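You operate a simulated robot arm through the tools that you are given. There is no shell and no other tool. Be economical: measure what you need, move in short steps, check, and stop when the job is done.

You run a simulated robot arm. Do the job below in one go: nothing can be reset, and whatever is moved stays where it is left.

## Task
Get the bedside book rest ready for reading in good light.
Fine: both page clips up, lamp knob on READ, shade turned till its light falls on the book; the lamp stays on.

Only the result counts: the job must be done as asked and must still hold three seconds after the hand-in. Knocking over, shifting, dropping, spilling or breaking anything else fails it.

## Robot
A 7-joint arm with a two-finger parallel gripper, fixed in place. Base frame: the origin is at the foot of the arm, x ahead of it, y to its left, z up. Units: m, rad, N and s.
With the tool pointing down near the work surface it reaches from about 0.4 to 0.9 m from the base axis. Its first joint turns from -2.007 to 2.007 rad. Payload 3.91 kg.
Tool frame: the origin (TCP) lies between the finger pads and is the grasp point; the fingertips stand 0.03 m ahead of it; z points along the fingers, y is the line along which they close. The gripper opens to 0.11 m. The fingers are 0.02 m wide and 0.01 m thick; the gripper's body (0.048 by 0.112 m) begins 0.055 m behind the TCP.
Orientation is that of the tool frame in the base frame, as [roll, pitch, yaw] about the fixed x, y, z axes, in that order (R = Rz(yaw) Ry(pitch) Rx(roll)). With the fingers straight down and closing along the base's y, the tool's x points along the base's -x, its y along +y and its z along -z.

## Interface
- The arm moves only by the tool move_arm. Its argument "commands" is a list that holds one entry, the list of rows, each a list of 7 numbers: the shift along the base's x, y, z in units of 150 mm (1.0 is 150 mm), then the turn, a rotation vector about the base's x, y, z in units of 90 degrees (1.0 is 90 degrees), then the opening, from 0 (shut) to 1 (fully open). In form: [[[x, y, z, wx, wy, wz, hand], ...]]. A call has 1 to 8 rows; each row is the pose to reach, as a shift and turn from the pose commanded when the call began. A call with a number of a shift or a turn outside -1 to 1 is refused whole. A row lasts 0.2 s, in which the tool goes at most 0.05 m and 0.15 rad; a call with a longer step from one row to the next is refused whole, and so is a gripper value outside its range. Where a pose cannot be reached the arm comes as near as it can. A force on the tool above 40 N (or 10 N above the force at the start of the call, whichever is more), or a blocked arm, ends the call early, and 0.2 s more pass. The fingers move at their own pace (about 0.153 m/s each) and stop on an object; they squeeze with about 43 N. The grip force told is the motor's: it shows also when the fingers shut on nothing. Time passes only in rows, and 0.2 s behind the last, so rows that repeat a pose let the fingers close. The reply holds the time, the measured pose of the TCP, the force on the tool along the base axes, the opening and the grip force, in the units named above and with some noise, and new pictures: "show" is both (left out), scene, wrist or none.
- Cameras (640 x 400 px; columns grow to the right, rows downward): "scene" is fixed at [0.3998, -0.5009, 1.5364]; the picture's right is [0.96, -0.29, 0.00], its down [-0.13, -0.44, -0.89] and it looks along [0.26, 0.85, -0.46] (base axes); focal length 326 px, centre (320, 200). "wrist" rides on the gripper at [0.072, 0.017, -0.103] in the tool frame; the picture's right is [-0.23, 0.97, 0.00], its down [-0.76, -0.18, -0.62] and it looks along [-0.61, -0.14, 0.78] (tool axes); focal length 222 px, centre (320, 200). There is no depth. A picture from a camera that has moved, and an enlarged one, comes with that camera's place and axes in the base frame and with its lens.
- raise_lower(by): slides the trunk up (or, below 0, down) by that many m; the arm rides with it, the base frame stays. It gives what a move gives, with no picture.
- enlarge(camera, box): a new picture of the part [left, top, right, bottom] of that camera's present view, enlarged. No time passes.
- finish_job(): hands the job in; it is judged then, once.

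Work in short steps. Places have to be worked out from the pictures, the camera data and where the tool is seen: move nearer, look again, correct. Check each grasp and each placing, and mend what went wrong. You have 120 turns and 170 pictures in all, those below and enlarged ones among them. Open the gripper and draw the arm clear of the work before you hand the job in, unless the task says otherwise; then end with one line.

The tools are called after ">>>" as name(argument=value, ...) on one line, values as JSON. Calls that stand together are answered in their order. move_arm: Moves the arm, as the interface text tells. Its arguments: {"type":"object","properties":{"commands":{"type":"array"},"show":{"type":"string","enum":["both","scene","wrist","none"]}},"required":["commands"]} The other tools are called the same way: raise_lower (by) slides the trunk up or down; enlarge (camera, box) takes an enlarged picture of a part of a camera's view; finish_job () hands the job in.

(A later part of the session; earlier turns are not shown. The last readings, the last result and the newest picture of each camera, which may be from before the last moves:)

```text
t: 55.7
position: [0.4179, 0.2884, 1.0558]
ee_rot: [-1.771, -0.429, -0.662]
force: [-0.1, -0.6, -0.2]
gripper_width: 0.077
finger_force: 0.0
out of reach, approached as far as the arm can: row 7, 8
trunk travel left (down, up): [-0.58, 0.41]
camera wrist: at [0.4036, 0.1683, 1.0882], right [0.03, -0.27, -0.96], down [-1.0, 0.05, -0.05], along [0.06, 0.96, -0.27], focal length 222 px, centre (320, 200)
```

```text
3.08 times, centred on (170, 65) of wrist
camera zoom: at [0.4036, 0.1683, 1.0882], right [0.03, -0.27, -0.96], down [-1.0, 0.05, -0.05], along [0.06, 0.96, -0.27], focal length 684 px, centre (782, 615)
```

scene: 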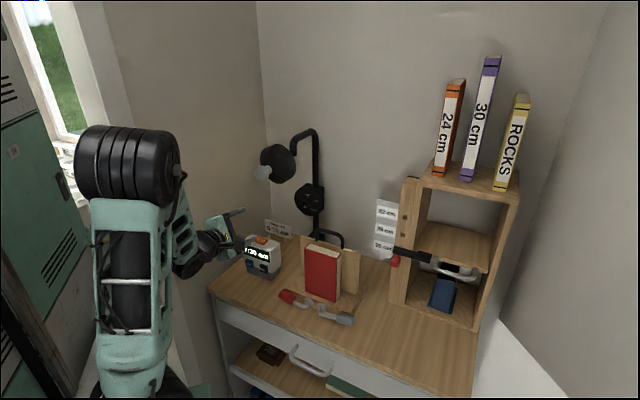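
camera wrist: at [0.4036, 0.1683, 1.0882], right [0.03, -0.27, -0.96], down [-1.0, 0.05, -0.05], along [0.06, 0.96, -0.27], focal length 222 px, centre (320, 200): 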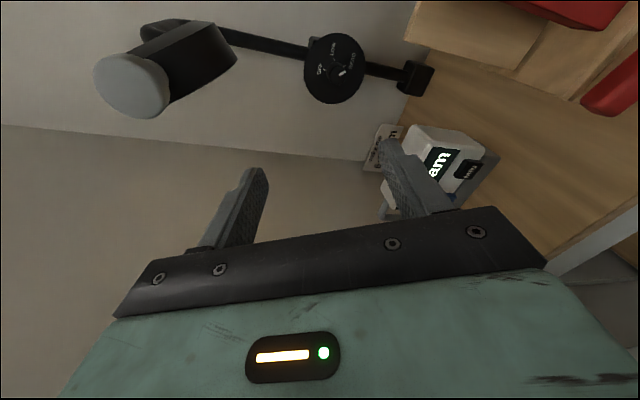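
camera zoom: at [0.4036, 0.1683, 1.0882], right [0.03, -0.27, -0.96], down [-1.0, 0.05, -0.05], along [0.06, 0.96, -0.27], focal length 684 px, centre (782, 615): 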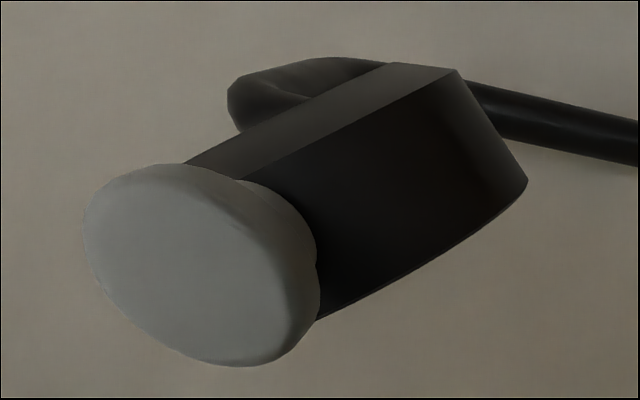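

The shade's handle knob is coaxial with the drum's e2 axis, at e1=0.094, z≈1.182, with its front face at e2≈0.604. I'll raise the trunk so the hand lines up with it, then roll the hand clockwise to prepare a counter-clockwise stroke.

>>> raise_lower(by=0.125)

>>> move_arm(commands=[[[0, 0, 0, 0.06, 0.06, -0.016, 0.7], [0, 0, 0, 0.12, 0.12, -0.032, 0.7], [0, 0, 0, 0.18, 0.18, -0.048, 0.7], [0, 0, 0, 0.24, 0.24, -0.064, 0.7], [0, 0, 0, 0.3, 0.3, -0.08, 0.7], [0, 0, 0, 0.36, 0.36, -0.096, 0.7]]])

```text
t: 57.2
position: [0.4182, 0.2907, 1.1813]
ee_rot: [-1.769, -0.43, -0.663]
force: [-0.1, -0.2, -0.1]
gripper_width: 0.077
finger_force: 0.0
trunk travel left (down, up): [-0.705, 0.285]
```

```text
t: 58.6
position: [0.4174, 0.2891, 1.1807]
ee_rot: [-1.735, 0.37, -0.824]
force: [-0.3, -0.1, -0.3]
gripper_width: 0.0768
finger_force: 0.0
trunk travel left (down, up): [-0.705, 0.285]
camera wrist: at [0.3869, 0.1701, 1.1539], right [-0.5, 0.3, -0.81], down [-0.84, 0.05, 0.53], along [0.2, 0.95, 0.23], focal length 222 px, centre (320, 200)
```

scene: 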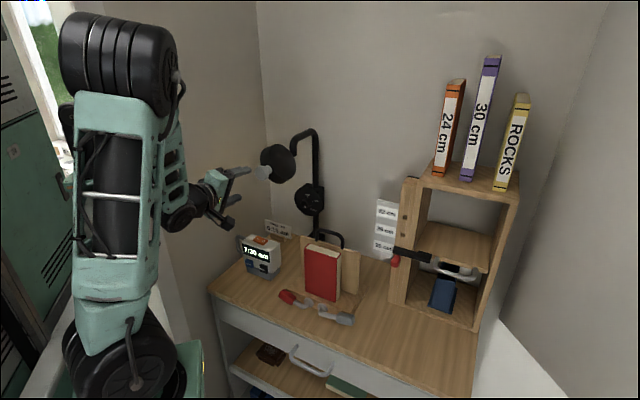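
wrist: 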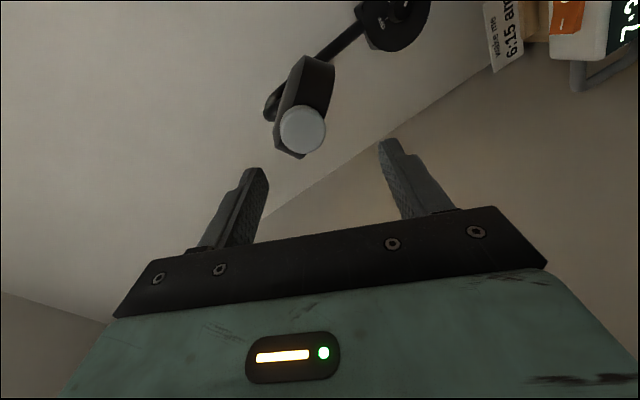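

The knob is located at (0.4925, 0.361, 1.180). I'll advance so the pads overlap it by about 2 cm, then close.

>>> move_arm(commands=[[[0.12, 0.115, 0.005, 0, 0, 0, 0.7], [0.24, 0.23, 0.01, 0, 0, 0, 0.7], [0.36, 0.34, 0.015, 0, 0, 0, 0.7], [0.455, 0.433, 0.02, 0, 0, 0, 0.7]]])

```text
t: 59.6
position: [0.4863, 0.3555, 1.183]
ee_rot: [-1.737, 0.366, -0.821]
force: [0.3, 0.6, 0.3]
gripper_width: 0.077
finger_force: 0.0
trunk travel left (down, up): [-0.705, 0.285]
camera wrist: at [0.4549, 0.2343, 1.1566], right [-0.5, 0.3, -0.82], down [-0.85, 0.05, 0.53], along [0.2, 0.95, 0.23], focal length 222 px, centre (320, 200)
```

scene: 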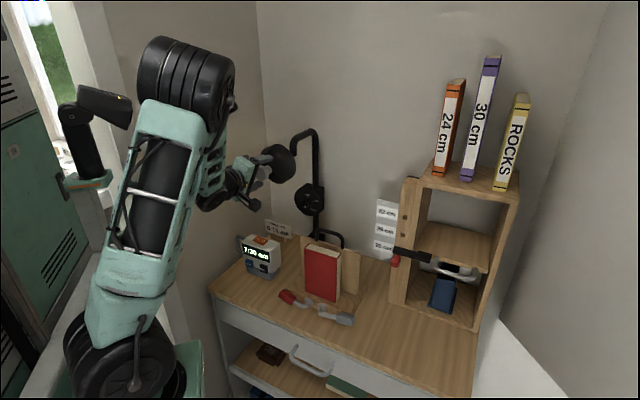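
wrist: 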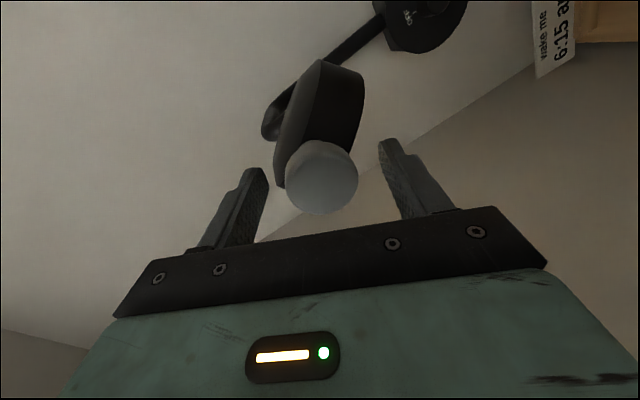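

The knob is centred between the fingers. I'll close and try a small counter-clockwise turn about e2 as a test.

>>> move_arm(commands=[[[0, 0, 0, 0, 0, 0, 0.4], [0, 0, 0, 0, 0, 0, 0.2], [0, 0, 0, 0, 0, 0, 0.2], [0, 0, 0, -0.05, -0.05, 0, 0.2], [0, 0, 0, -0.1, -0.1, 0, 0.2], [0, 0, 0, -0.15, -0.15, 0, 0.2]]])

>>> enlarge(camera="scene", box=[225, 110, 335, 210])

```text
t: 61.0
position: [0.4855, 0.3558, 1.1807]
ee_rot: [-1.729, 0.033, -0.819]
force: [-8.3, 4.4, -26.6]
gripper_width: 0.0435
finger_force: 45.2
trunk travel left (down, up): [-0.705, 0.285]
camera wrist: at [0.4579, 0.2314, 1.1775], right [-0.29, 0.08, -0.95], down [-0.94, 0.15, 0.3], along [0.17, 0.99, 0.04], focal length 222 px, centre (320, 200)
```

scene: 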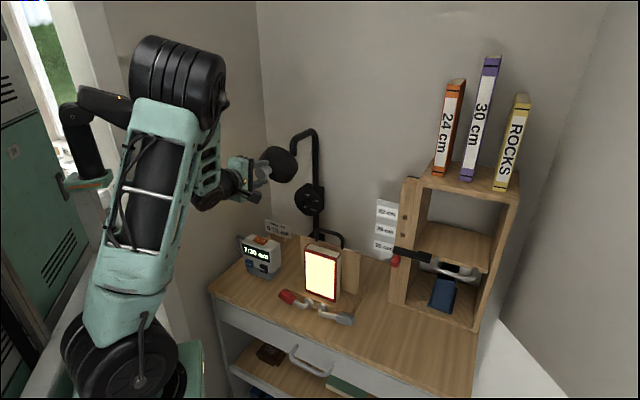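
wrist: 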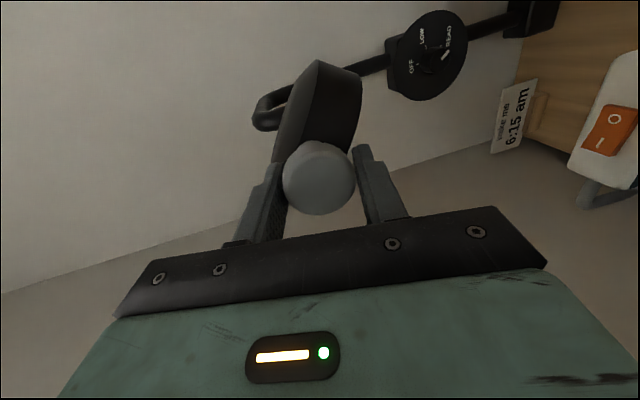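

```text
4.00 times, centred on (280, 160) of scene
camera zoom: at [0.3998, -0.5009, 1.5364], right [0.96, -0.29, 0.0], down [-0.13, -0.44, -0.89], along [0.26, 0.85, -0.46], focal length 1304 px, centre (480, 360)
```

zoom: 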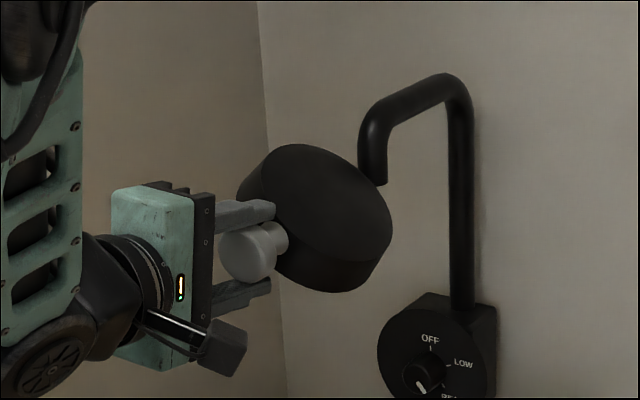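

The turn axis is right, and after about 19° the book already lights up. I'll turn a little further, lowering 2 mm to relieve the force, to get well inside the lit range.

>>> move_arm(commands=[[[0, 0, -0.015, -0.04, -0.04, 0, 0.2], [0, 0, -0.02, -0.08, -0.08, 0, 0.2]]])

>>> enlarge(camera="scene", box=[225, 130, 385, 330])

```text
t: 61.6
position: [0.4856, 0.3545, 1.1814]
ee_rot: [-1.718, -0.145, -0.819]
force: [-10.0, -4.1, -17.4]
gripper_width: 0.0435
finger_force: 45.1
trunk travel left (down, up): [-0.705, 0.285]
camera wrist: at [0.4575, 0.2317, 1.1886], right [-0.16, -0.04, -0.99], down [-0.97, 0.18, 0.15], along [0.17, 0.98, -0.06], focal length 222 px, centre (320, 200)
```

scene: 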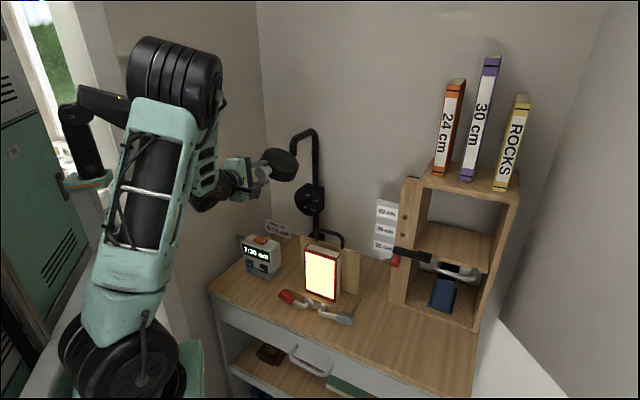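
wrist: 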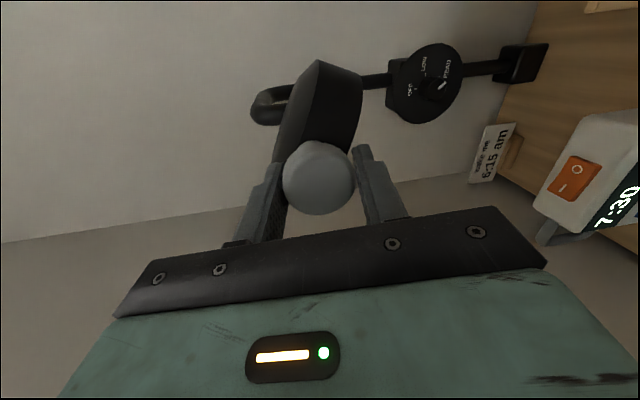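

```text
2.00 times, centred on (305, 230) of scene
camera zoom: at [0.3998, -0.5009, 1.5364], right [0.96, -0.29, 0.0], down [-0.13, -0.44, -0.89], along [0.26, 0.85, -0.46], focal length 652 px, centre (350, 140)
```

zoom: 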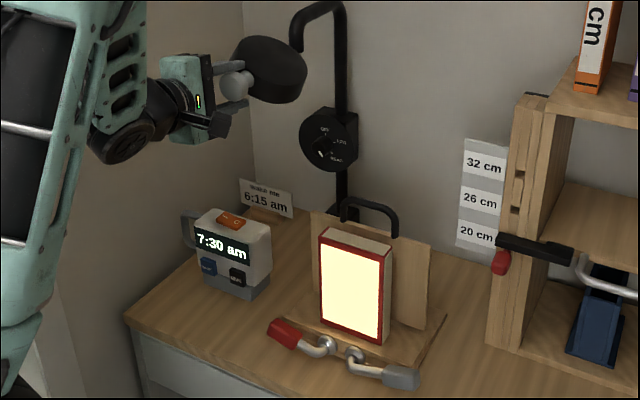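

It's still lit at about 29°. I'll go another 18° to find the extent of the lit range.

>>> move_arm(commands=[[[0, 0, -0.01, -0.05, -0.05, 0, 0.2], [0, 0, -0.015, -0.1, -0.1, 0, 0.2], [0, 0, -0.02, -0.14, -0.14, 0, 0.2]]], show="scene")

>>> enlarge(camera="scene", box=[225, 130, 385, 330])

```text
t: 62.4
position: [0.4853, 0.355, 1.1797]
ee_rot: [-1.699, -0.456, -0.826]
force: [-8.4, -2.3, 3.9]
gripper_width: 0.0433
finger_force: 45.1
trunk travel left (down, up): [-0.705, 0.285]
```

scene: 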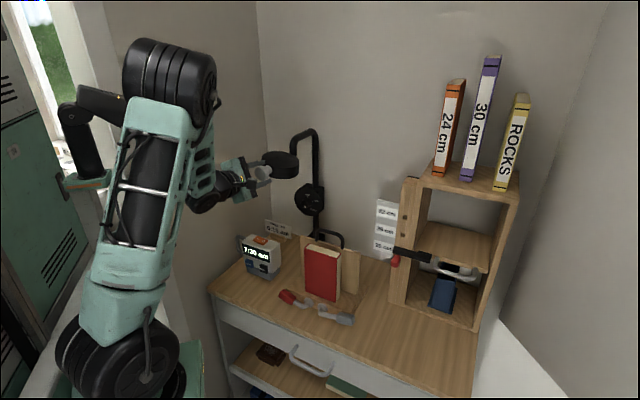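

```text
2.00 times, centred on (305, 230) of scene
camera zoom: at [0.3998, -0.5009, 1.5364], right [0.96, -0.29, 0.0], down [-0.13, -0.44, -0.89], along [0.26, 0.85, -0.46], focal length 652 px, centre (350, 140)
```

zoom: 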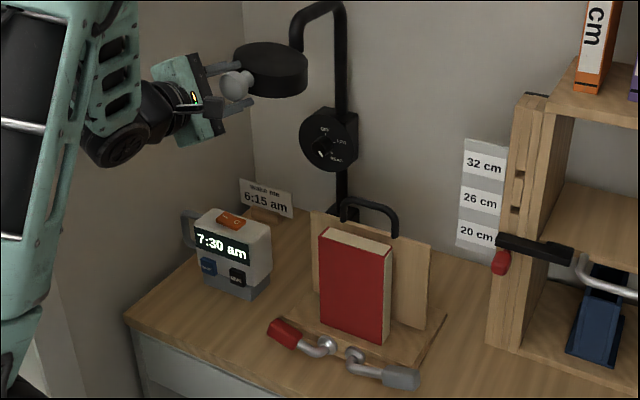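

At about 47° it went dark, so I overshot. I'll turn back 9° to find the upper edge.

>>> move_arm(commands=[[[0, 0, 0.005, 0.04, 0.04, 0, 0.2], [0, 0, 0.005, 0.07, 0.07, 0, 0.2], [0, 0, 0.005, 0.07, 0.07, 0, 0.2]]], show="scene")

```text
t: 63.2
position: [0.4845, 0.3548, 1.1799]
ee_rot: [-1.71, -0.298, -0.824]
force: [-8.6, 1.4, 13.7]
gripper_width: 0.0437
finger_force: 45.0
trunk travel left (down, up): [-0.705, 0.285]
```

scene: 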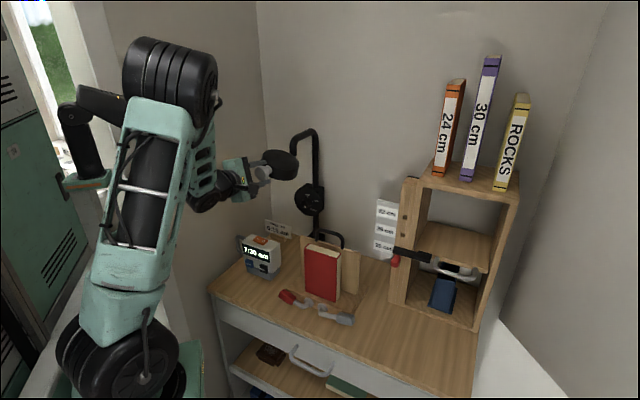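

Still dark at 38°, lit at 29° and 19°, so the lit range's middle is around 21°. I'll turn back about 16°.

>>> move_arm(commands=[[[0, 0, 0.0, 0.06, 0.06, 0, 0.2], [0, 0, 0.0, 0.115, 0.115, 0, 0.2], [0, 0, 0.0, 0.115, 0.115, 0, 0.2]]], show="scene")

```text
t: 64.0
position: [0.4862, 0.3553, 1.18]
ee_rot: [-1.716, -0.042, -0.82]
force: [-5.5, 3.4, 28.4]
gripper_width: 0.0434
finger_force: 45.0
trunk travel left (down, up): [-0.705, 0.285]
```

scene: 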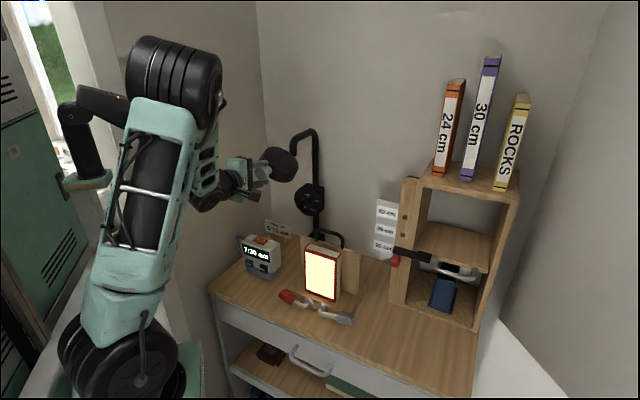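

It's lit with margin on both sides. I'll release and back straight out.

>>> move_arm(commands=[[[0, 0, 0.0, 0, 0, 0, 0.4], [0, 0, 0.0, 0, 0, 0, 0.7], [-0.12, -0.12, 0.0, 0, 0, 0, 0.7], [-0.25, -0.25, 0, 0, 0, 0, 0.7], [-0.4, -0.4, 0, 0, 0, 0, 0.7], [-0.5, -0.55, 0, 0, 0, 0, 0.7]]])

>>> enlarge(camera="scene", box=[225, 120, 385, 330])

```text
t: 65.4
position: [0.4132, 0.2837, 1.1813]
ee_rot: [-1.722, -0.045, -0.821]
force: [0.2, 0.4, 0.4]
gripper_width: 0.077
finger_force: 0.0
out of reach, approached as far as the arm can: row 6
trunk travel left (down, up): [-0.705, 0.285]
camera wrist: at [0.3856, 0.1596, 1.1827], right [-0.23, 0.04, -0.97], down [-0.96, 0.16, 0.24], along [0.17, 0.99, 0.0], focal length 222 px, centre (320, 200)
```

scene: 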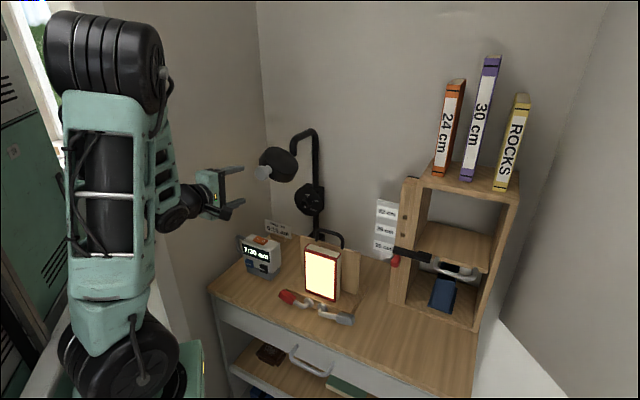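
wrist: 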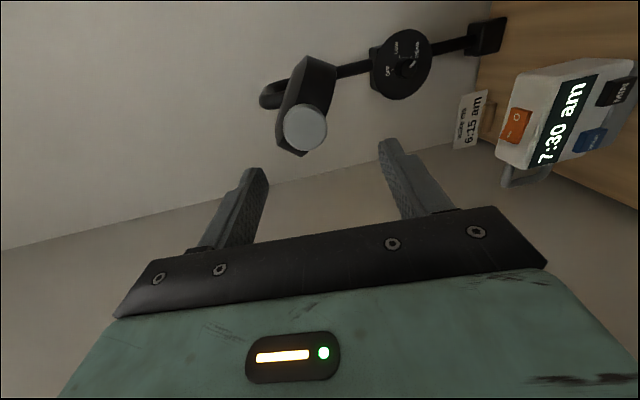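

```text
1.90 times, centred on (305, 225) of scene
camera zoom: at [0.3998, -0.5009, 1.5364], right [0.96, -0.29, 0.0], down [-0.13, -0.44, -0.89], along [0.26, 0.85, -0.46], focal length 621 px, centre (349, 152)
```

zoom: 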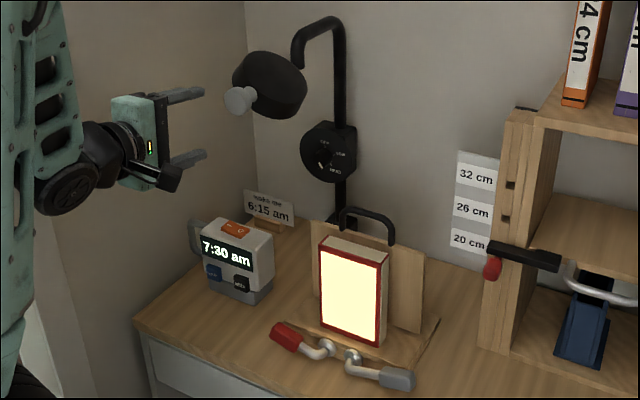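

The light holds on the book after release. Next come the clips, which lie outward along ±e1 with pivots near z≈0.785. I'll point the tool down, leaned 17° back, with the fingers closing along e2, in front of and above the red clip.

>>> move_arm(commands=[[[0.03, -0.05, -0.06, -0.063, 0.063, 0, 0.7], [0.06, -0.1, -0.12, -0.126, 0.126, 0, 0.7], [0.1, -0.15, -0.18, -0.189, 0.189, 0, 0.7], [0.13, -0.2, -0.25, -0.252, 0.252, 0, 0.7], [0.16, -0.25, -0.32, -0.316, 0.316, 0, 0.7], [0.2, -0.3, -0.4, -0.379, 0.379, 0, 0.7], [0.23, -0.35, -0.47, -0.442, 0.442, 0, 0.7], [0.26, -0.39, -0.53, -0.505, 0.505, 0, 0.7]]])

```text
t: 67.2
position: [0.4514, 0.225, 1.1012]
ee_rot: [-2.845, -0.053, -0.759]
force: [-0.7, -0.1, 0.4]
gripper_width: 0.0766
finger_force: 0.0
trunk travel left (down, up): [-0.705, 0.285]
camera wrist: at [0.4683, 0.1455, 1.1993], right [-0.8, -0.53, -0.29], down [-0.58, 0.54, 0.61], along [-0.16, 0.66, -0.74], focal length 222 px, centre (320, 200)
```

scene: 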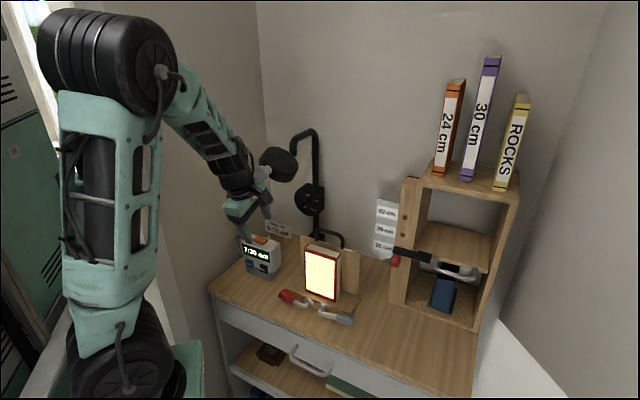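
wrist: 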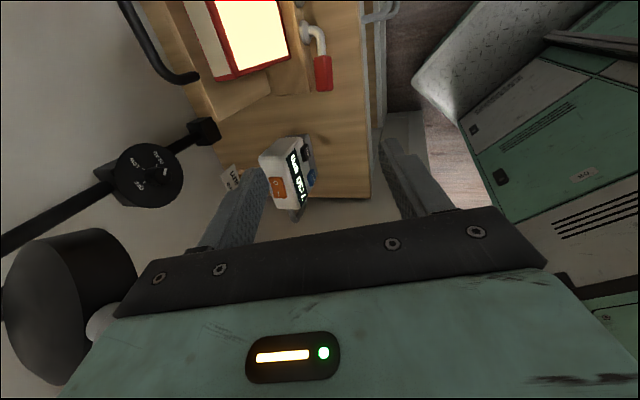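

The red handle runs from about (0.546,0.258) to (0.518,0.300), with its centre at (0.532,0.279). I'll descend toward a pre-grasp point above it.

>>> move_arm(commands=[[[0.08, 0.06, -0.2, 0, 0, 0, 0.6], [0.16, 0.12, -0.4, 0, 0, 0, 0.6], [0.24, 0.17, -0.6, 0, 0, 0, 0.6], [0.3, 0.21, -0.8, 0, 0, 0, 0.6], [0.33, 0.23, -1.0, 0, 0, 0, 0.6]]])

```text
t: 68.4
position: [0.5004, 0.2593, 0.9523]
ee_rot: [-2.844, -0.049, -0.761]
force: [0.7, 0.7, -0.8]
gripper_width: 0.0659
finger_force: 0.0
trunk travel left (down, up): [-0.705, 0.285]
camera wrist: at [0.5179, 0.1799, 1.049], right [-0.8, -0.53, -0.3], down [-0.58, 0.54, 0.61], along [-0.16, 0.66, -0.74], focal length 222 px, centre (320, 200)
```

scene: 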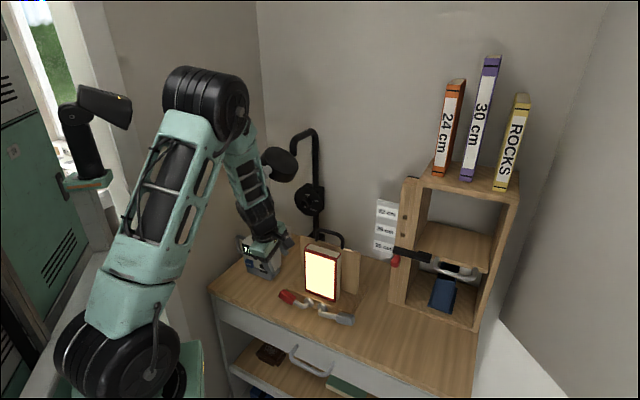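
wrist: 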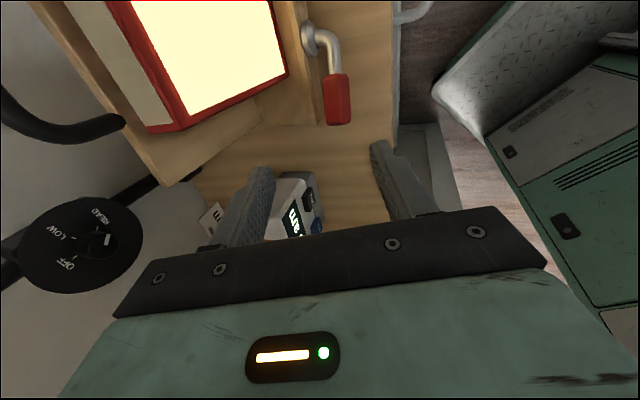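

The handle centre is refined to (0.528,0.277,0.787). The base's front edge is about 2 cm behind it, so I'll narrow the opening to about 42 mm and descend in two stages.

>>> move_arm(commands=[[[0.04, 0.02, -0.2, 0, 0, 0, 0.38], [0.08, 0.04, -0.4, 0, 0, 0, 0.38], [0.1, 0.06, -0.55, 0, 0, 0, 0.38], [0.115, 0.065, -0.65, 0, 0, 0, 0.38]]])

>>> enlarge(camera="scene", box=[230, 220, 390, 340])

```text
t: 69.4
position: [0.5187, 0.2697, 0.8559]
ee_rot: [-2.845, -0.05, -0.761]
force: [-1.2, 0.8, 0.7]
gripper_width: 0.042
finger_force: 0.0
trunk travel left (down, up): [-0.705, 0.285]
camera wrist: at [0.535, 0.19, 0.9519], right [-0.8, -0.53, -0.3], down [-0.58, 0.54, 0.61], along [-0.16, 0.66, -0.74], focal length 222 px, centre (320, 200)
```

scene: 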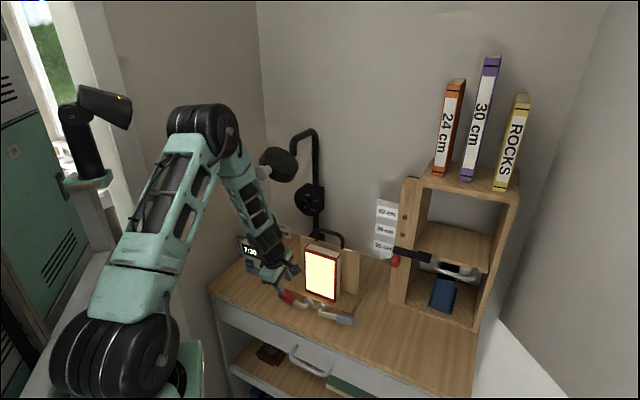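
wrist: 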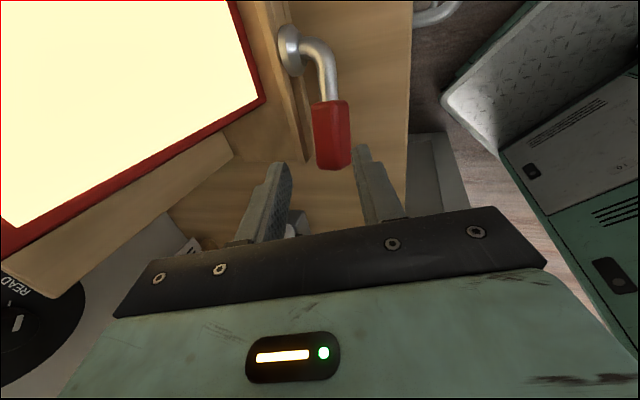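

```text
3.33 times, centred on (310, 280) of scene
camera zoom: at [0.3998, -0.5009, 1.5364], right [0.96, -0.29, 0.0], down [-0.13, -0.44, -0.89], along [0.26, 0.85, -0.46], focal length 1087 px, centre (353, -67)
```

zoom: 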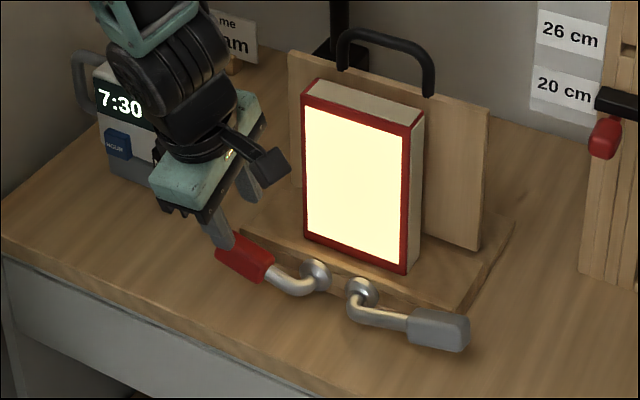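

It's aligned with the handle at e2≈0.567. I'll descend the last 45 mm and close.

>>> move_arm(commands=[[[0.005, 0.003, -0.1, 0, 0, 0, 0.38], [0.01, 0.006, -0.2, 0, 0, 0, 0.38], [0.013, 0.01, -0.3, 0, 0, 0, 0.38], [0.013, 0.01, -0.3, 0, 0, 0, 0.38]]])

>>> enlarge(camera="scene", box=[250, 250, 350, 330])

```text
t: 70.4
position: [0.5201, 0.2709, 0.8103]
ee_rot: [-2.845, -0.051, -0.761]
force: [-0.8, 0.2, 0.4]
gripper_width: 0.0417
finger_force: 0.1
trunk travel left (down, up): [-0.705, 0.285]
camera wrist: at [0.5371, 0.1918, 0.9066], right [-0.8, -0.53, -0.3], down [-0.58, 0.54, 0.61], along [-0.16, 0.66, -0.74], focal length 222 px, centre (320, 200)
```

scene: 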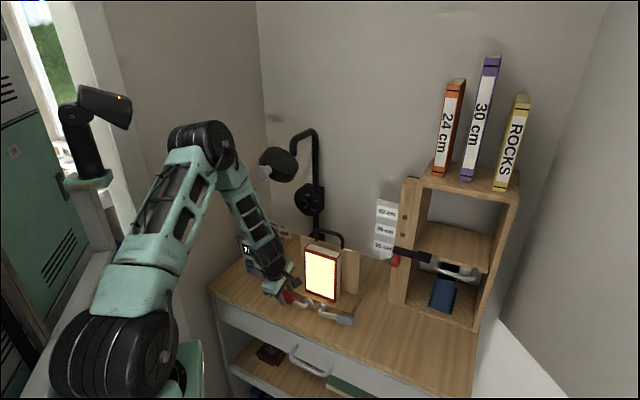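
wrist: 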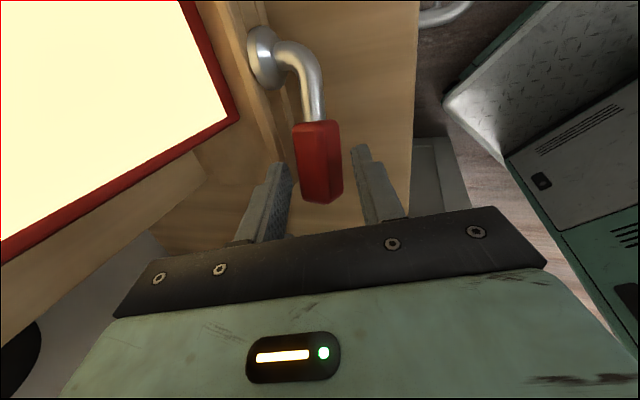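

```text
5.00 times, centred on (300, 290) of scene
camera zoom: at [0.3998, -0.5009, 1.5364], right [0.96, -0.29, 0.0], down [-0.13, -0.44, -0.89], along [0.26, 0.85, -0.46], focal length 1631 px, centre (420, -250)
```

zoom: 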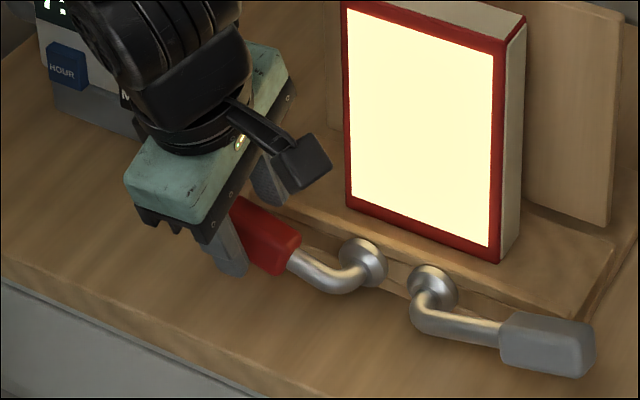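

The handle is between the fingers. Closing.

>>> move_arm(commands=[[[0, 0, 0, 0, 0, 0, 0.15], [0, 0, 0, 0, 0, 0, 0.1], [0, 0, 0, 0, 0, 0, 0.1]]], show="wrist")

```text
t: 71.2
position: [0.5221, 0.2726, 0.8101]
ee_rot: [-2.844, -0.049, -0.763]
force: [8.6, 9.3, 1.4]
gripper_width: 0.0261
finger_force: 44.7
trunk travel left (down, up): [-0.705, 0.285]
camera wrist: at [0.5378, 0.1925, 0.9069], right [-0.8, -0.53, -0.3], down [-0.58, 0.54, 0.61], along [-0.16, 0.66, -0.73], focal length 222 px, centre (320, 200)
```

wrist: 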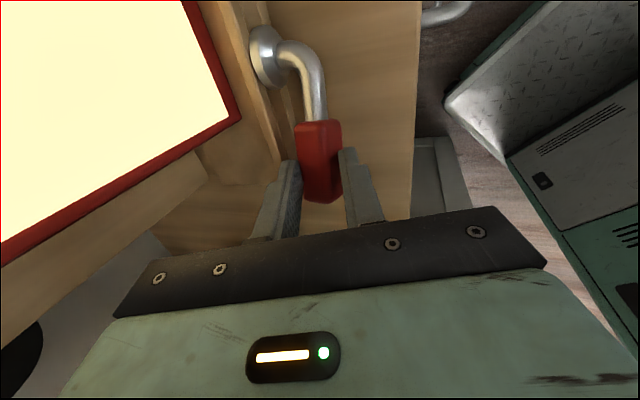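

It's firmly gripped at 26 mm. I'll lift along the arc about the pivot (r≈77 mm) to about 40° without rotating the tool.

>>> move_arm(commands=[[[0.0055, -0.0055, 0.089, 0, 0, 0, 0.1], [0.0218, -0.0218, 0.1755, 0, 0, 0, 0.1], [0.0486, -0.0486, 0.2567, 0, 0, 0, 0.1], [0.085, -0.085, 0.33, 0, 0, 0, 0.1]]])

>>> enlarge(camera="scene", box=[250, 230, 370, 330])

```text
t: 72.2
position: [0.534, 0.2596, 0.8587]
ee_rot: [-2.845, -0.051, -0.759]
force: [0.1, 0.8, 0.1]
gripper_width: 0.0111
finger_force: 0.1
trunk travel left (down, up): [-0.705, 0.285]
camera wrist: at [0.5496, 0.1792, 0.9559], right [-0.8, -0.53, -0.3], down [-0.58, 0.54, 0.61], along [-0.16, 0.66, -0.74], focal length 222 px, centre (320, 200)
```

scene: 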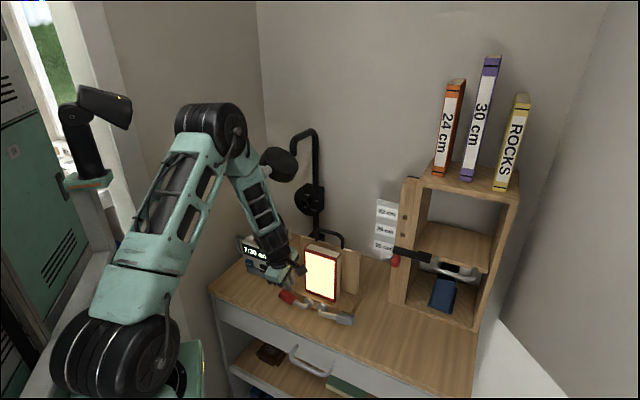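
wrist: 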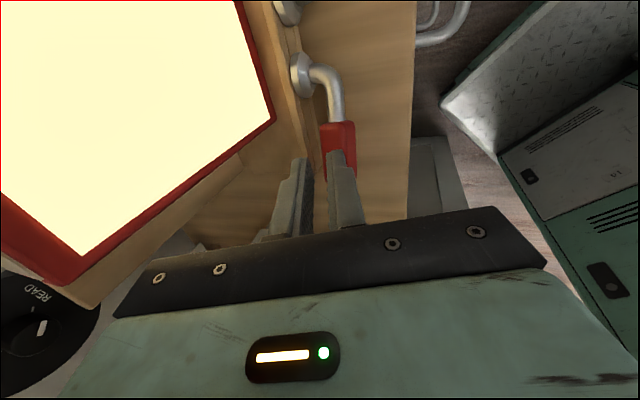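

```text
4.00 times, centred on (310, 280) of scene
camera zoom: at [0.3998, -0.5009, 1.5364], right [0.96, -0.29, 0.0], down [-0.13, -0.44, -0.89], along [0.26, 0.85, -0.46], focal length 1304 px, centre (360, -120)
```

zoom: 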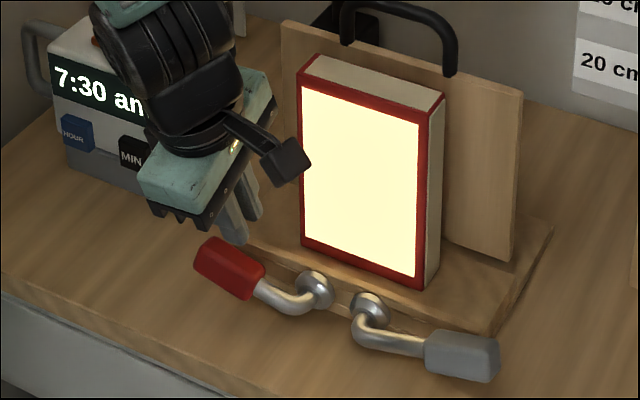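

It slipped off: the leaned pads only caught the box-shaped handle's edges. I'll make the tool exactly vertical so the pads sit flat and deeper on the handle.

>>> move_arm(commands=[[[-0.015, 0.04, 0.05, -0.04, 0.05, 0, 0.36], [-0.03, 0.08, 0.05, -0.08, 0.1, 0, 0.36], [-0.047, 0.113, 0.03, -0.113, 0.152, 0, 0.36], [-0.047, 0.113, 0.03, -0.113, 0.152, 0, 0.36]]])

>>> enlarge(camera="scene", box=[250, 230, 370, 330])

```text
t: 73.2
position: [0.5254, 0.276, 0.8639]
ee_rot: [-3.138, 0.002, -0.754]
force: [-0.1, -0.3, -0.5]
gripper_width: 0.0395
finger_force: 0.1
trunk travel left (down, up): [-0.705, 0.285]
camera wrist: at [0.5667, 0.2138, 0.9663], right [-0.83, -0.55, 0.0], down [-0.43, 0.65, 0.63], along [-0.35, 0.52, -0.78], focal length 222 px, centre (320, 200)
```

scene: 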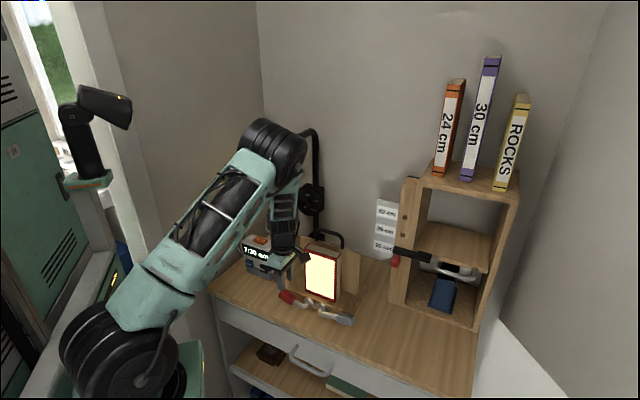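
wrist: 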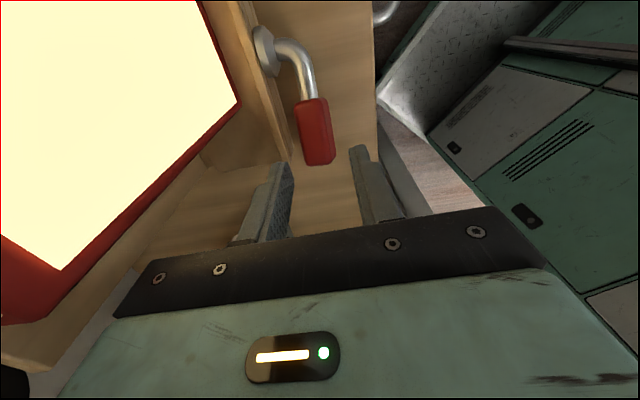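

```text
4.00 times, centred on (310, 280) of scene
camera zoom: at [0.3998, -0.5009, 1.5364], right [0.96, -0.29, 0.0], down [-0.13, -0.44, -0.89], along [0.26, 0.85, -0.46], focal length 1304 px, centre (360, -120)
```

zoom: 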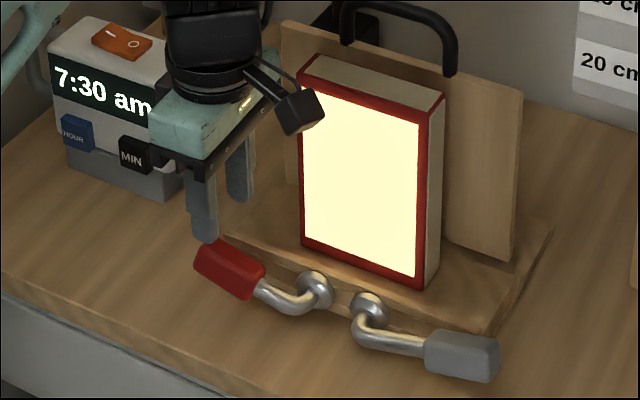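

The tool is vertical and the handle centre is at (0.530,0.277). I'll descend with a narrower opening and close.

>>> move_arm(commands=[[[0.02, 0.005, -0.1, 0, 0, 0, 0.32], [0.02, 0.005, -0.2, 0, 0, 0, 0.32], [0.02, 0.005, -0.3, 0, 0, 0, 0.32], [0.02, 0.005, -0.4, 0, 0, 0, 0.32], [0.02, 0.005, -0.4, 0, 0, 0, 0.1], [0.02, 0.005, -0.4, 0, 0, 0, 0.1]]])

>>> enlarge(camera="scene", box=[250, 230, 370, 330])

```text
t: 74.6
position: [0.5286, 0.2764, 0.8058]
ee_rot: [-3.135, 0.002, -0.756]
force: [-0.5, -0.4, 12.9]
gripper_width: 0.0256
finger_force: 44.8
trunk travel left (down, up): [-0.705, 0.285]
camera wrist: at [0.57, 0.2148, 0.9067], right [-0.83, -0.55, 0.0], down [-0.43, 0.65, 0.63], along [-0.34, 0.52, -0.78], focal length 222 px, centre (320, 200)
```

scene: 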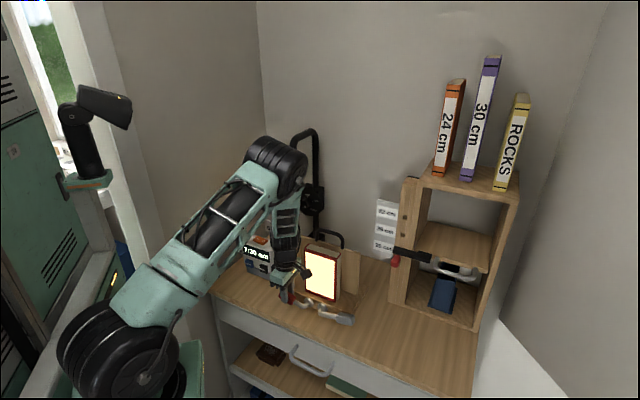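
wrist: 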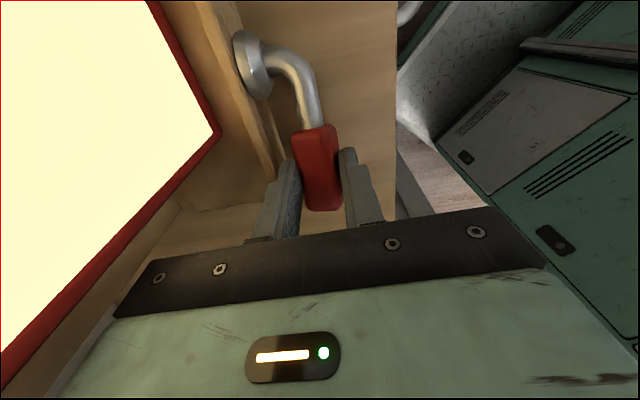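

```text
4.00 times, centred on (310, 280) of scene
camera zoom: at [0.3998, -0.5009, 1.5364], right [0.96, -0.29, 0.0], down [-0.13, -0.44, -0.89], along [0.26, 0.85, -0.46], focal length 1304 px, centre (360, -120)
```

zoom: 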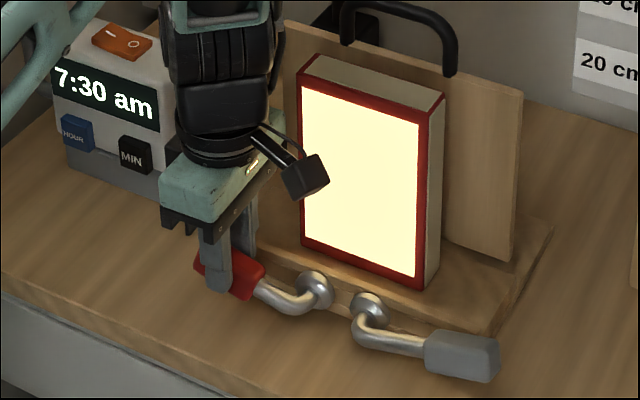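

There's a solid flat grip now. I'll lift along the arc with the tool rotating with the lever to 32°.

>>> move_arm(commands=[[[0.0156, -0.0156, 0.069, 0.0629, 0.0629, 0, 0.1], [0.038, -0.038, 0.135, 0.1257, 0.1257, 0, 0.1], [0.067, -0.067, 0.195, 0.1886, 0.1886, 0, 0.1], [0.102, -0.102, 0.249, 0.2514, 0.2514, 0, 0.1]]])

>>> enlarge(camera="scene", box=[250, 230, 370, 330])

```text
t: 75.6
position: [0.548, 0.2587, 0.8377]
ee_rot: [-3.123, 0.557, -0.75]
force: [19.1, -11.6, -22.1]
gripper_width: 0.0261
finger_force: 45.7
trunk travel left (down, up): [-0.705, 0.285]
camera wrist: at [0.6188, 0.1663, 0.8864], right [-0.81, -0.57, 0.1], down [-0.12, 0.34, 0.93], along [-0.57, 0.75, -0.34], focal length 222 px, centre (320, 200)
```

scene: 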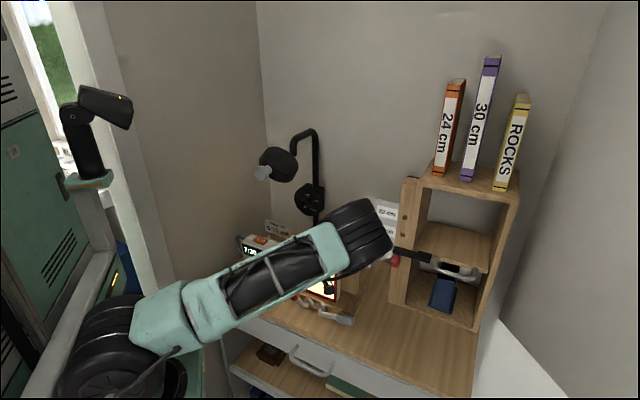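
wrist: 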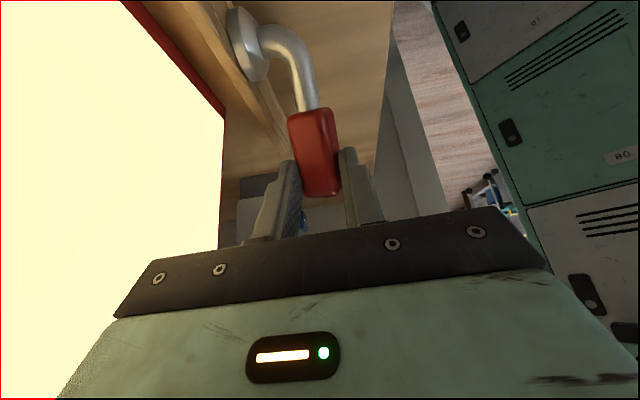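

```text
4.00 times, centred on (310, 280) of scene
camera zoom: at [0.3998, -0.5009, 1.5364], right [0.96, -0.29, 0.0], down [-0.13, -0.44, -0.89], along [0.26, 0.85, -0.46], focal length 1304 px, centre (360, -120)
```

zoom: 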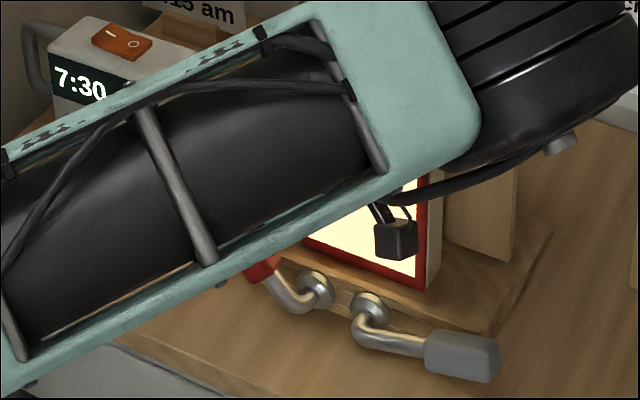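

The lever is rising with the grip. The hand is getting close to the book's front, so I'll release here, un-lean the tool, and see whether the lever holds its angle.

>>> move_arm(commands=[[[0, 0, 0, 0, 0, 0, 0.3], [0, 0, 0, 0, 0, 0, 0.36], [-0.01, 0.01, 0.01, -0.06, -0.06, 0, 0.36], [-0.02, 0.02, 0.03, -0.12, -0.12, 0, 0.36], [-0.02, 0.02, 0.06, -0.18, -0.18, 0, 0.36], [-0.03, 0.03, 0.12, -0.24, -0.24, 0, 0.36], [-0.03, 0.03, 0.25, -0.25, -0.25, 0, 0.36]]])

>>> enlarge(camera="scene", box=[250, 230, 370, 330])

```text
t: 77.2
position: [0.5397, 0.2645, 0.8778]
ee_rot: [-3.138, 0.002, -0.755]
force: [-0.4, -0.6, -0.2]
gripper_width: 0.0397
finger_force: 0.0
trunk travel left (down, up): [-0.705, 0.285]
camera wrist: at [0.5811, 0.2037, 0.9803], right [-0.83, -0.55, 0.0], down [-0.43, 0.65, 0.63], along [-0.35, 0.52, -0.78], focal length 222 px, centre (320, 200)
```

scene: 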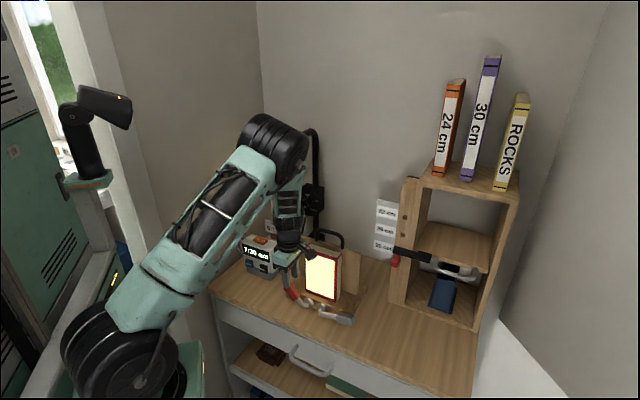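
wrist: 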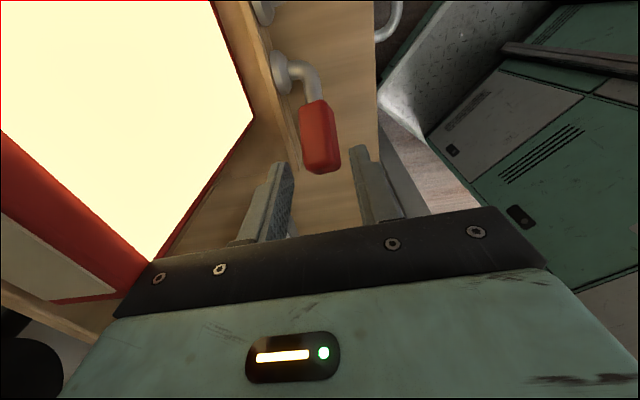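

```text
4.00 times, centred on (310, 280) of scene
camera zoom: at [0.3998, -0.5009, 1.5364], right [0.96, -0.29, 0.0], down [-0.13, -0.44, -0.89], along [0.26, 0.85, -0.46], focal length 1304 px, centre (360, -120)
```

zoom: 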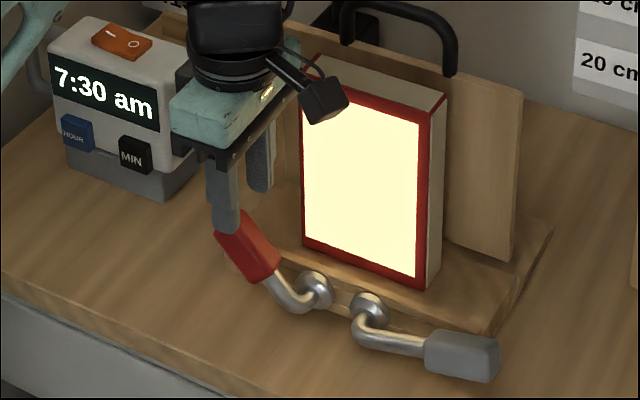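

The lever holds at about 30° and the book is undisturbed. For the next stroke I'll lean the hand 40° left, plus 8° back so it clears the book, and regrip.

>>> move_arm(commands=[[[-0.02, 0.02, 0.15, -0.04, -0.06, 0, 0.36], [-0.07, 0.07, 0.2, -0.09, -0.13, 0, 0.36], [-0.13, 0.13, 0.2, -0.14, -0.2, 0, 0.36], [-0.2, 0.2, 0.18, -0.19, -0.27, 0, 0.36], [-0.25, 0.25, 0.13, -0.22, -0.33, 0, 0.36], [-0.283, 0.283, 0.065, -0.251, -0.377, 0, 0.36]]])

>>> enlarge(camera="scene", box=[230, 210, 370, 330])

```text
t: 78.6
position: [0.4974, 0.3077, 0.888]
ee_rot: [-2.996, -0.696, -0.807]
force: [0.2, 0.4, -0.4]
gripper_width: 0.0395
finger_force: 0.1
trunk travel left (down, up): [-0.705, 0.285]
camera wrist: at [0.4691, 0.2919, 1.0105], right [-0.75, -0.61, -0.26], down [-0.63, 0.78, 0.0], along [0.2, 0.16, -0.97], focal length 222 px, centre (320, 200)
```

scene: 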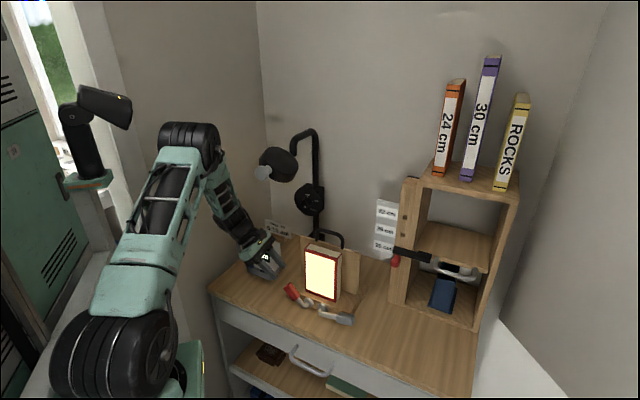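
wrist: 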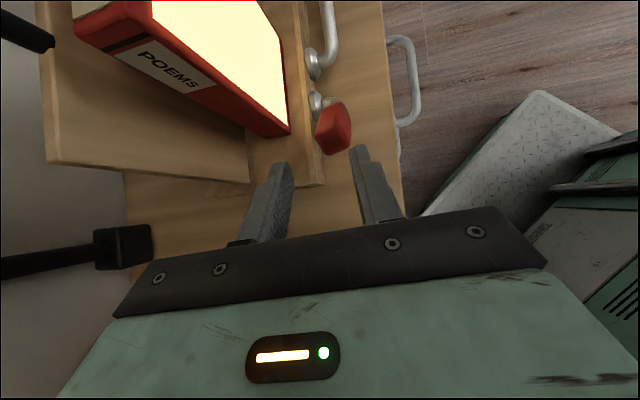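

```text
3.33 times, centred on (300, 270) of scene
camera zoom: at [0.3998, -0.5009, 1.5364], right [0.96, -0.29, 0.0], down [-0.13, -0.44, -0.89], along [0.26, 0.85, -0.46], focal length 1087 px, centre (387, -33)
```

zoom: 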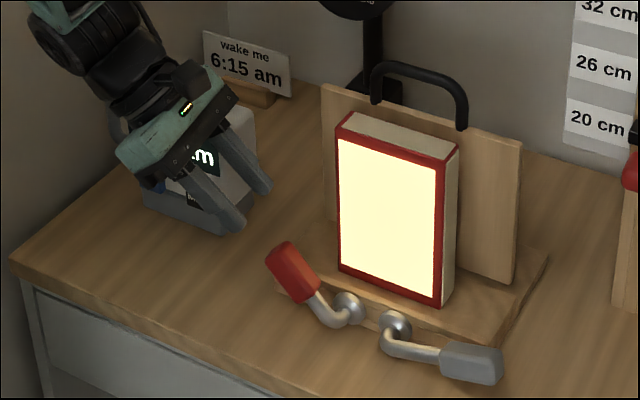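

The lever holds, and the handle's axis is nearly parallel to the leaned tool, so I can grip it from its outer end. I'll advance about 58 mm along the tool axis and close.

>>> move_arm(commands=[[[0.058, -0.07, -0.09, 0, 0, 0, 0.36], [0.116, -0.14, -0.18, 0, 0, 0, 0.36], [0.174, -0.212, -0.28, 0, 0, 0, 0.36], [0.174, -0.212, -0.28, 0, 0, 0, 0.1], [0.174, -0.212, -0.28, 0, 0, 0, 0.1]]])

>>> enlarge(camera="scene", box=[230, 210, 370, 330])

```text
t: 79.8
position: [0.5246, 0.2756, 0.8467]
ee_rot: [-2.995, -0.695, -0.806]
force: [3.6, 9.1, 4.9]
gripper_width: 0.0262
finger_force: 45.0
trunk travel left (down, up): [-0.705, 0.285]
camera wrist: at [0.4955, 0.2609, 0.969], right [-0.75, -0.61, -0.26], down [-0.63, 0.78, 0.01], along [0.19, 0.17, -0.97], focal length 222 px, centre (320, 200)
```

scene: 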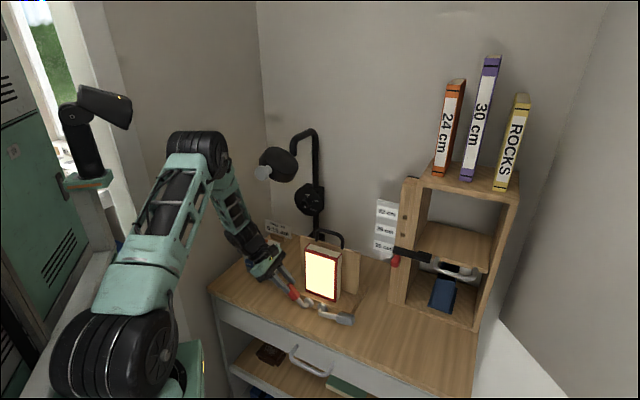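
wrist: 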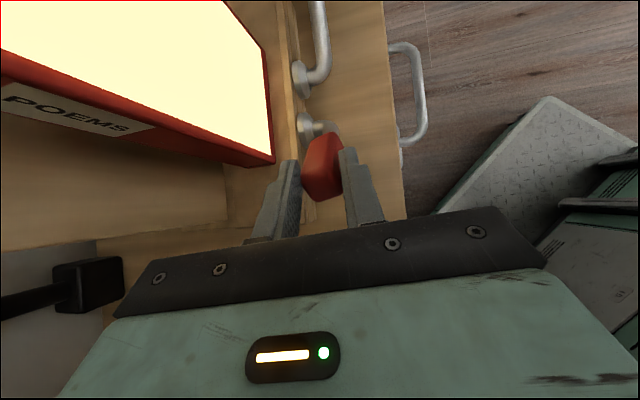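

```text
3.33 times, centred on (300, 270) of scene
camera zoom: at [0.3998, -0.5009, 1.5364], right [0.96, -0.29, 0.0], down [-0.13, -0.44, -0.89], along [0.26, 0.85, -0.46], focal length 1087 px, centre (387, -33)
```

zoom: 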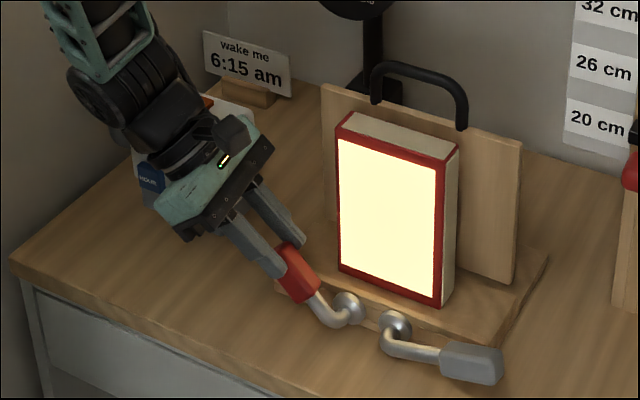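

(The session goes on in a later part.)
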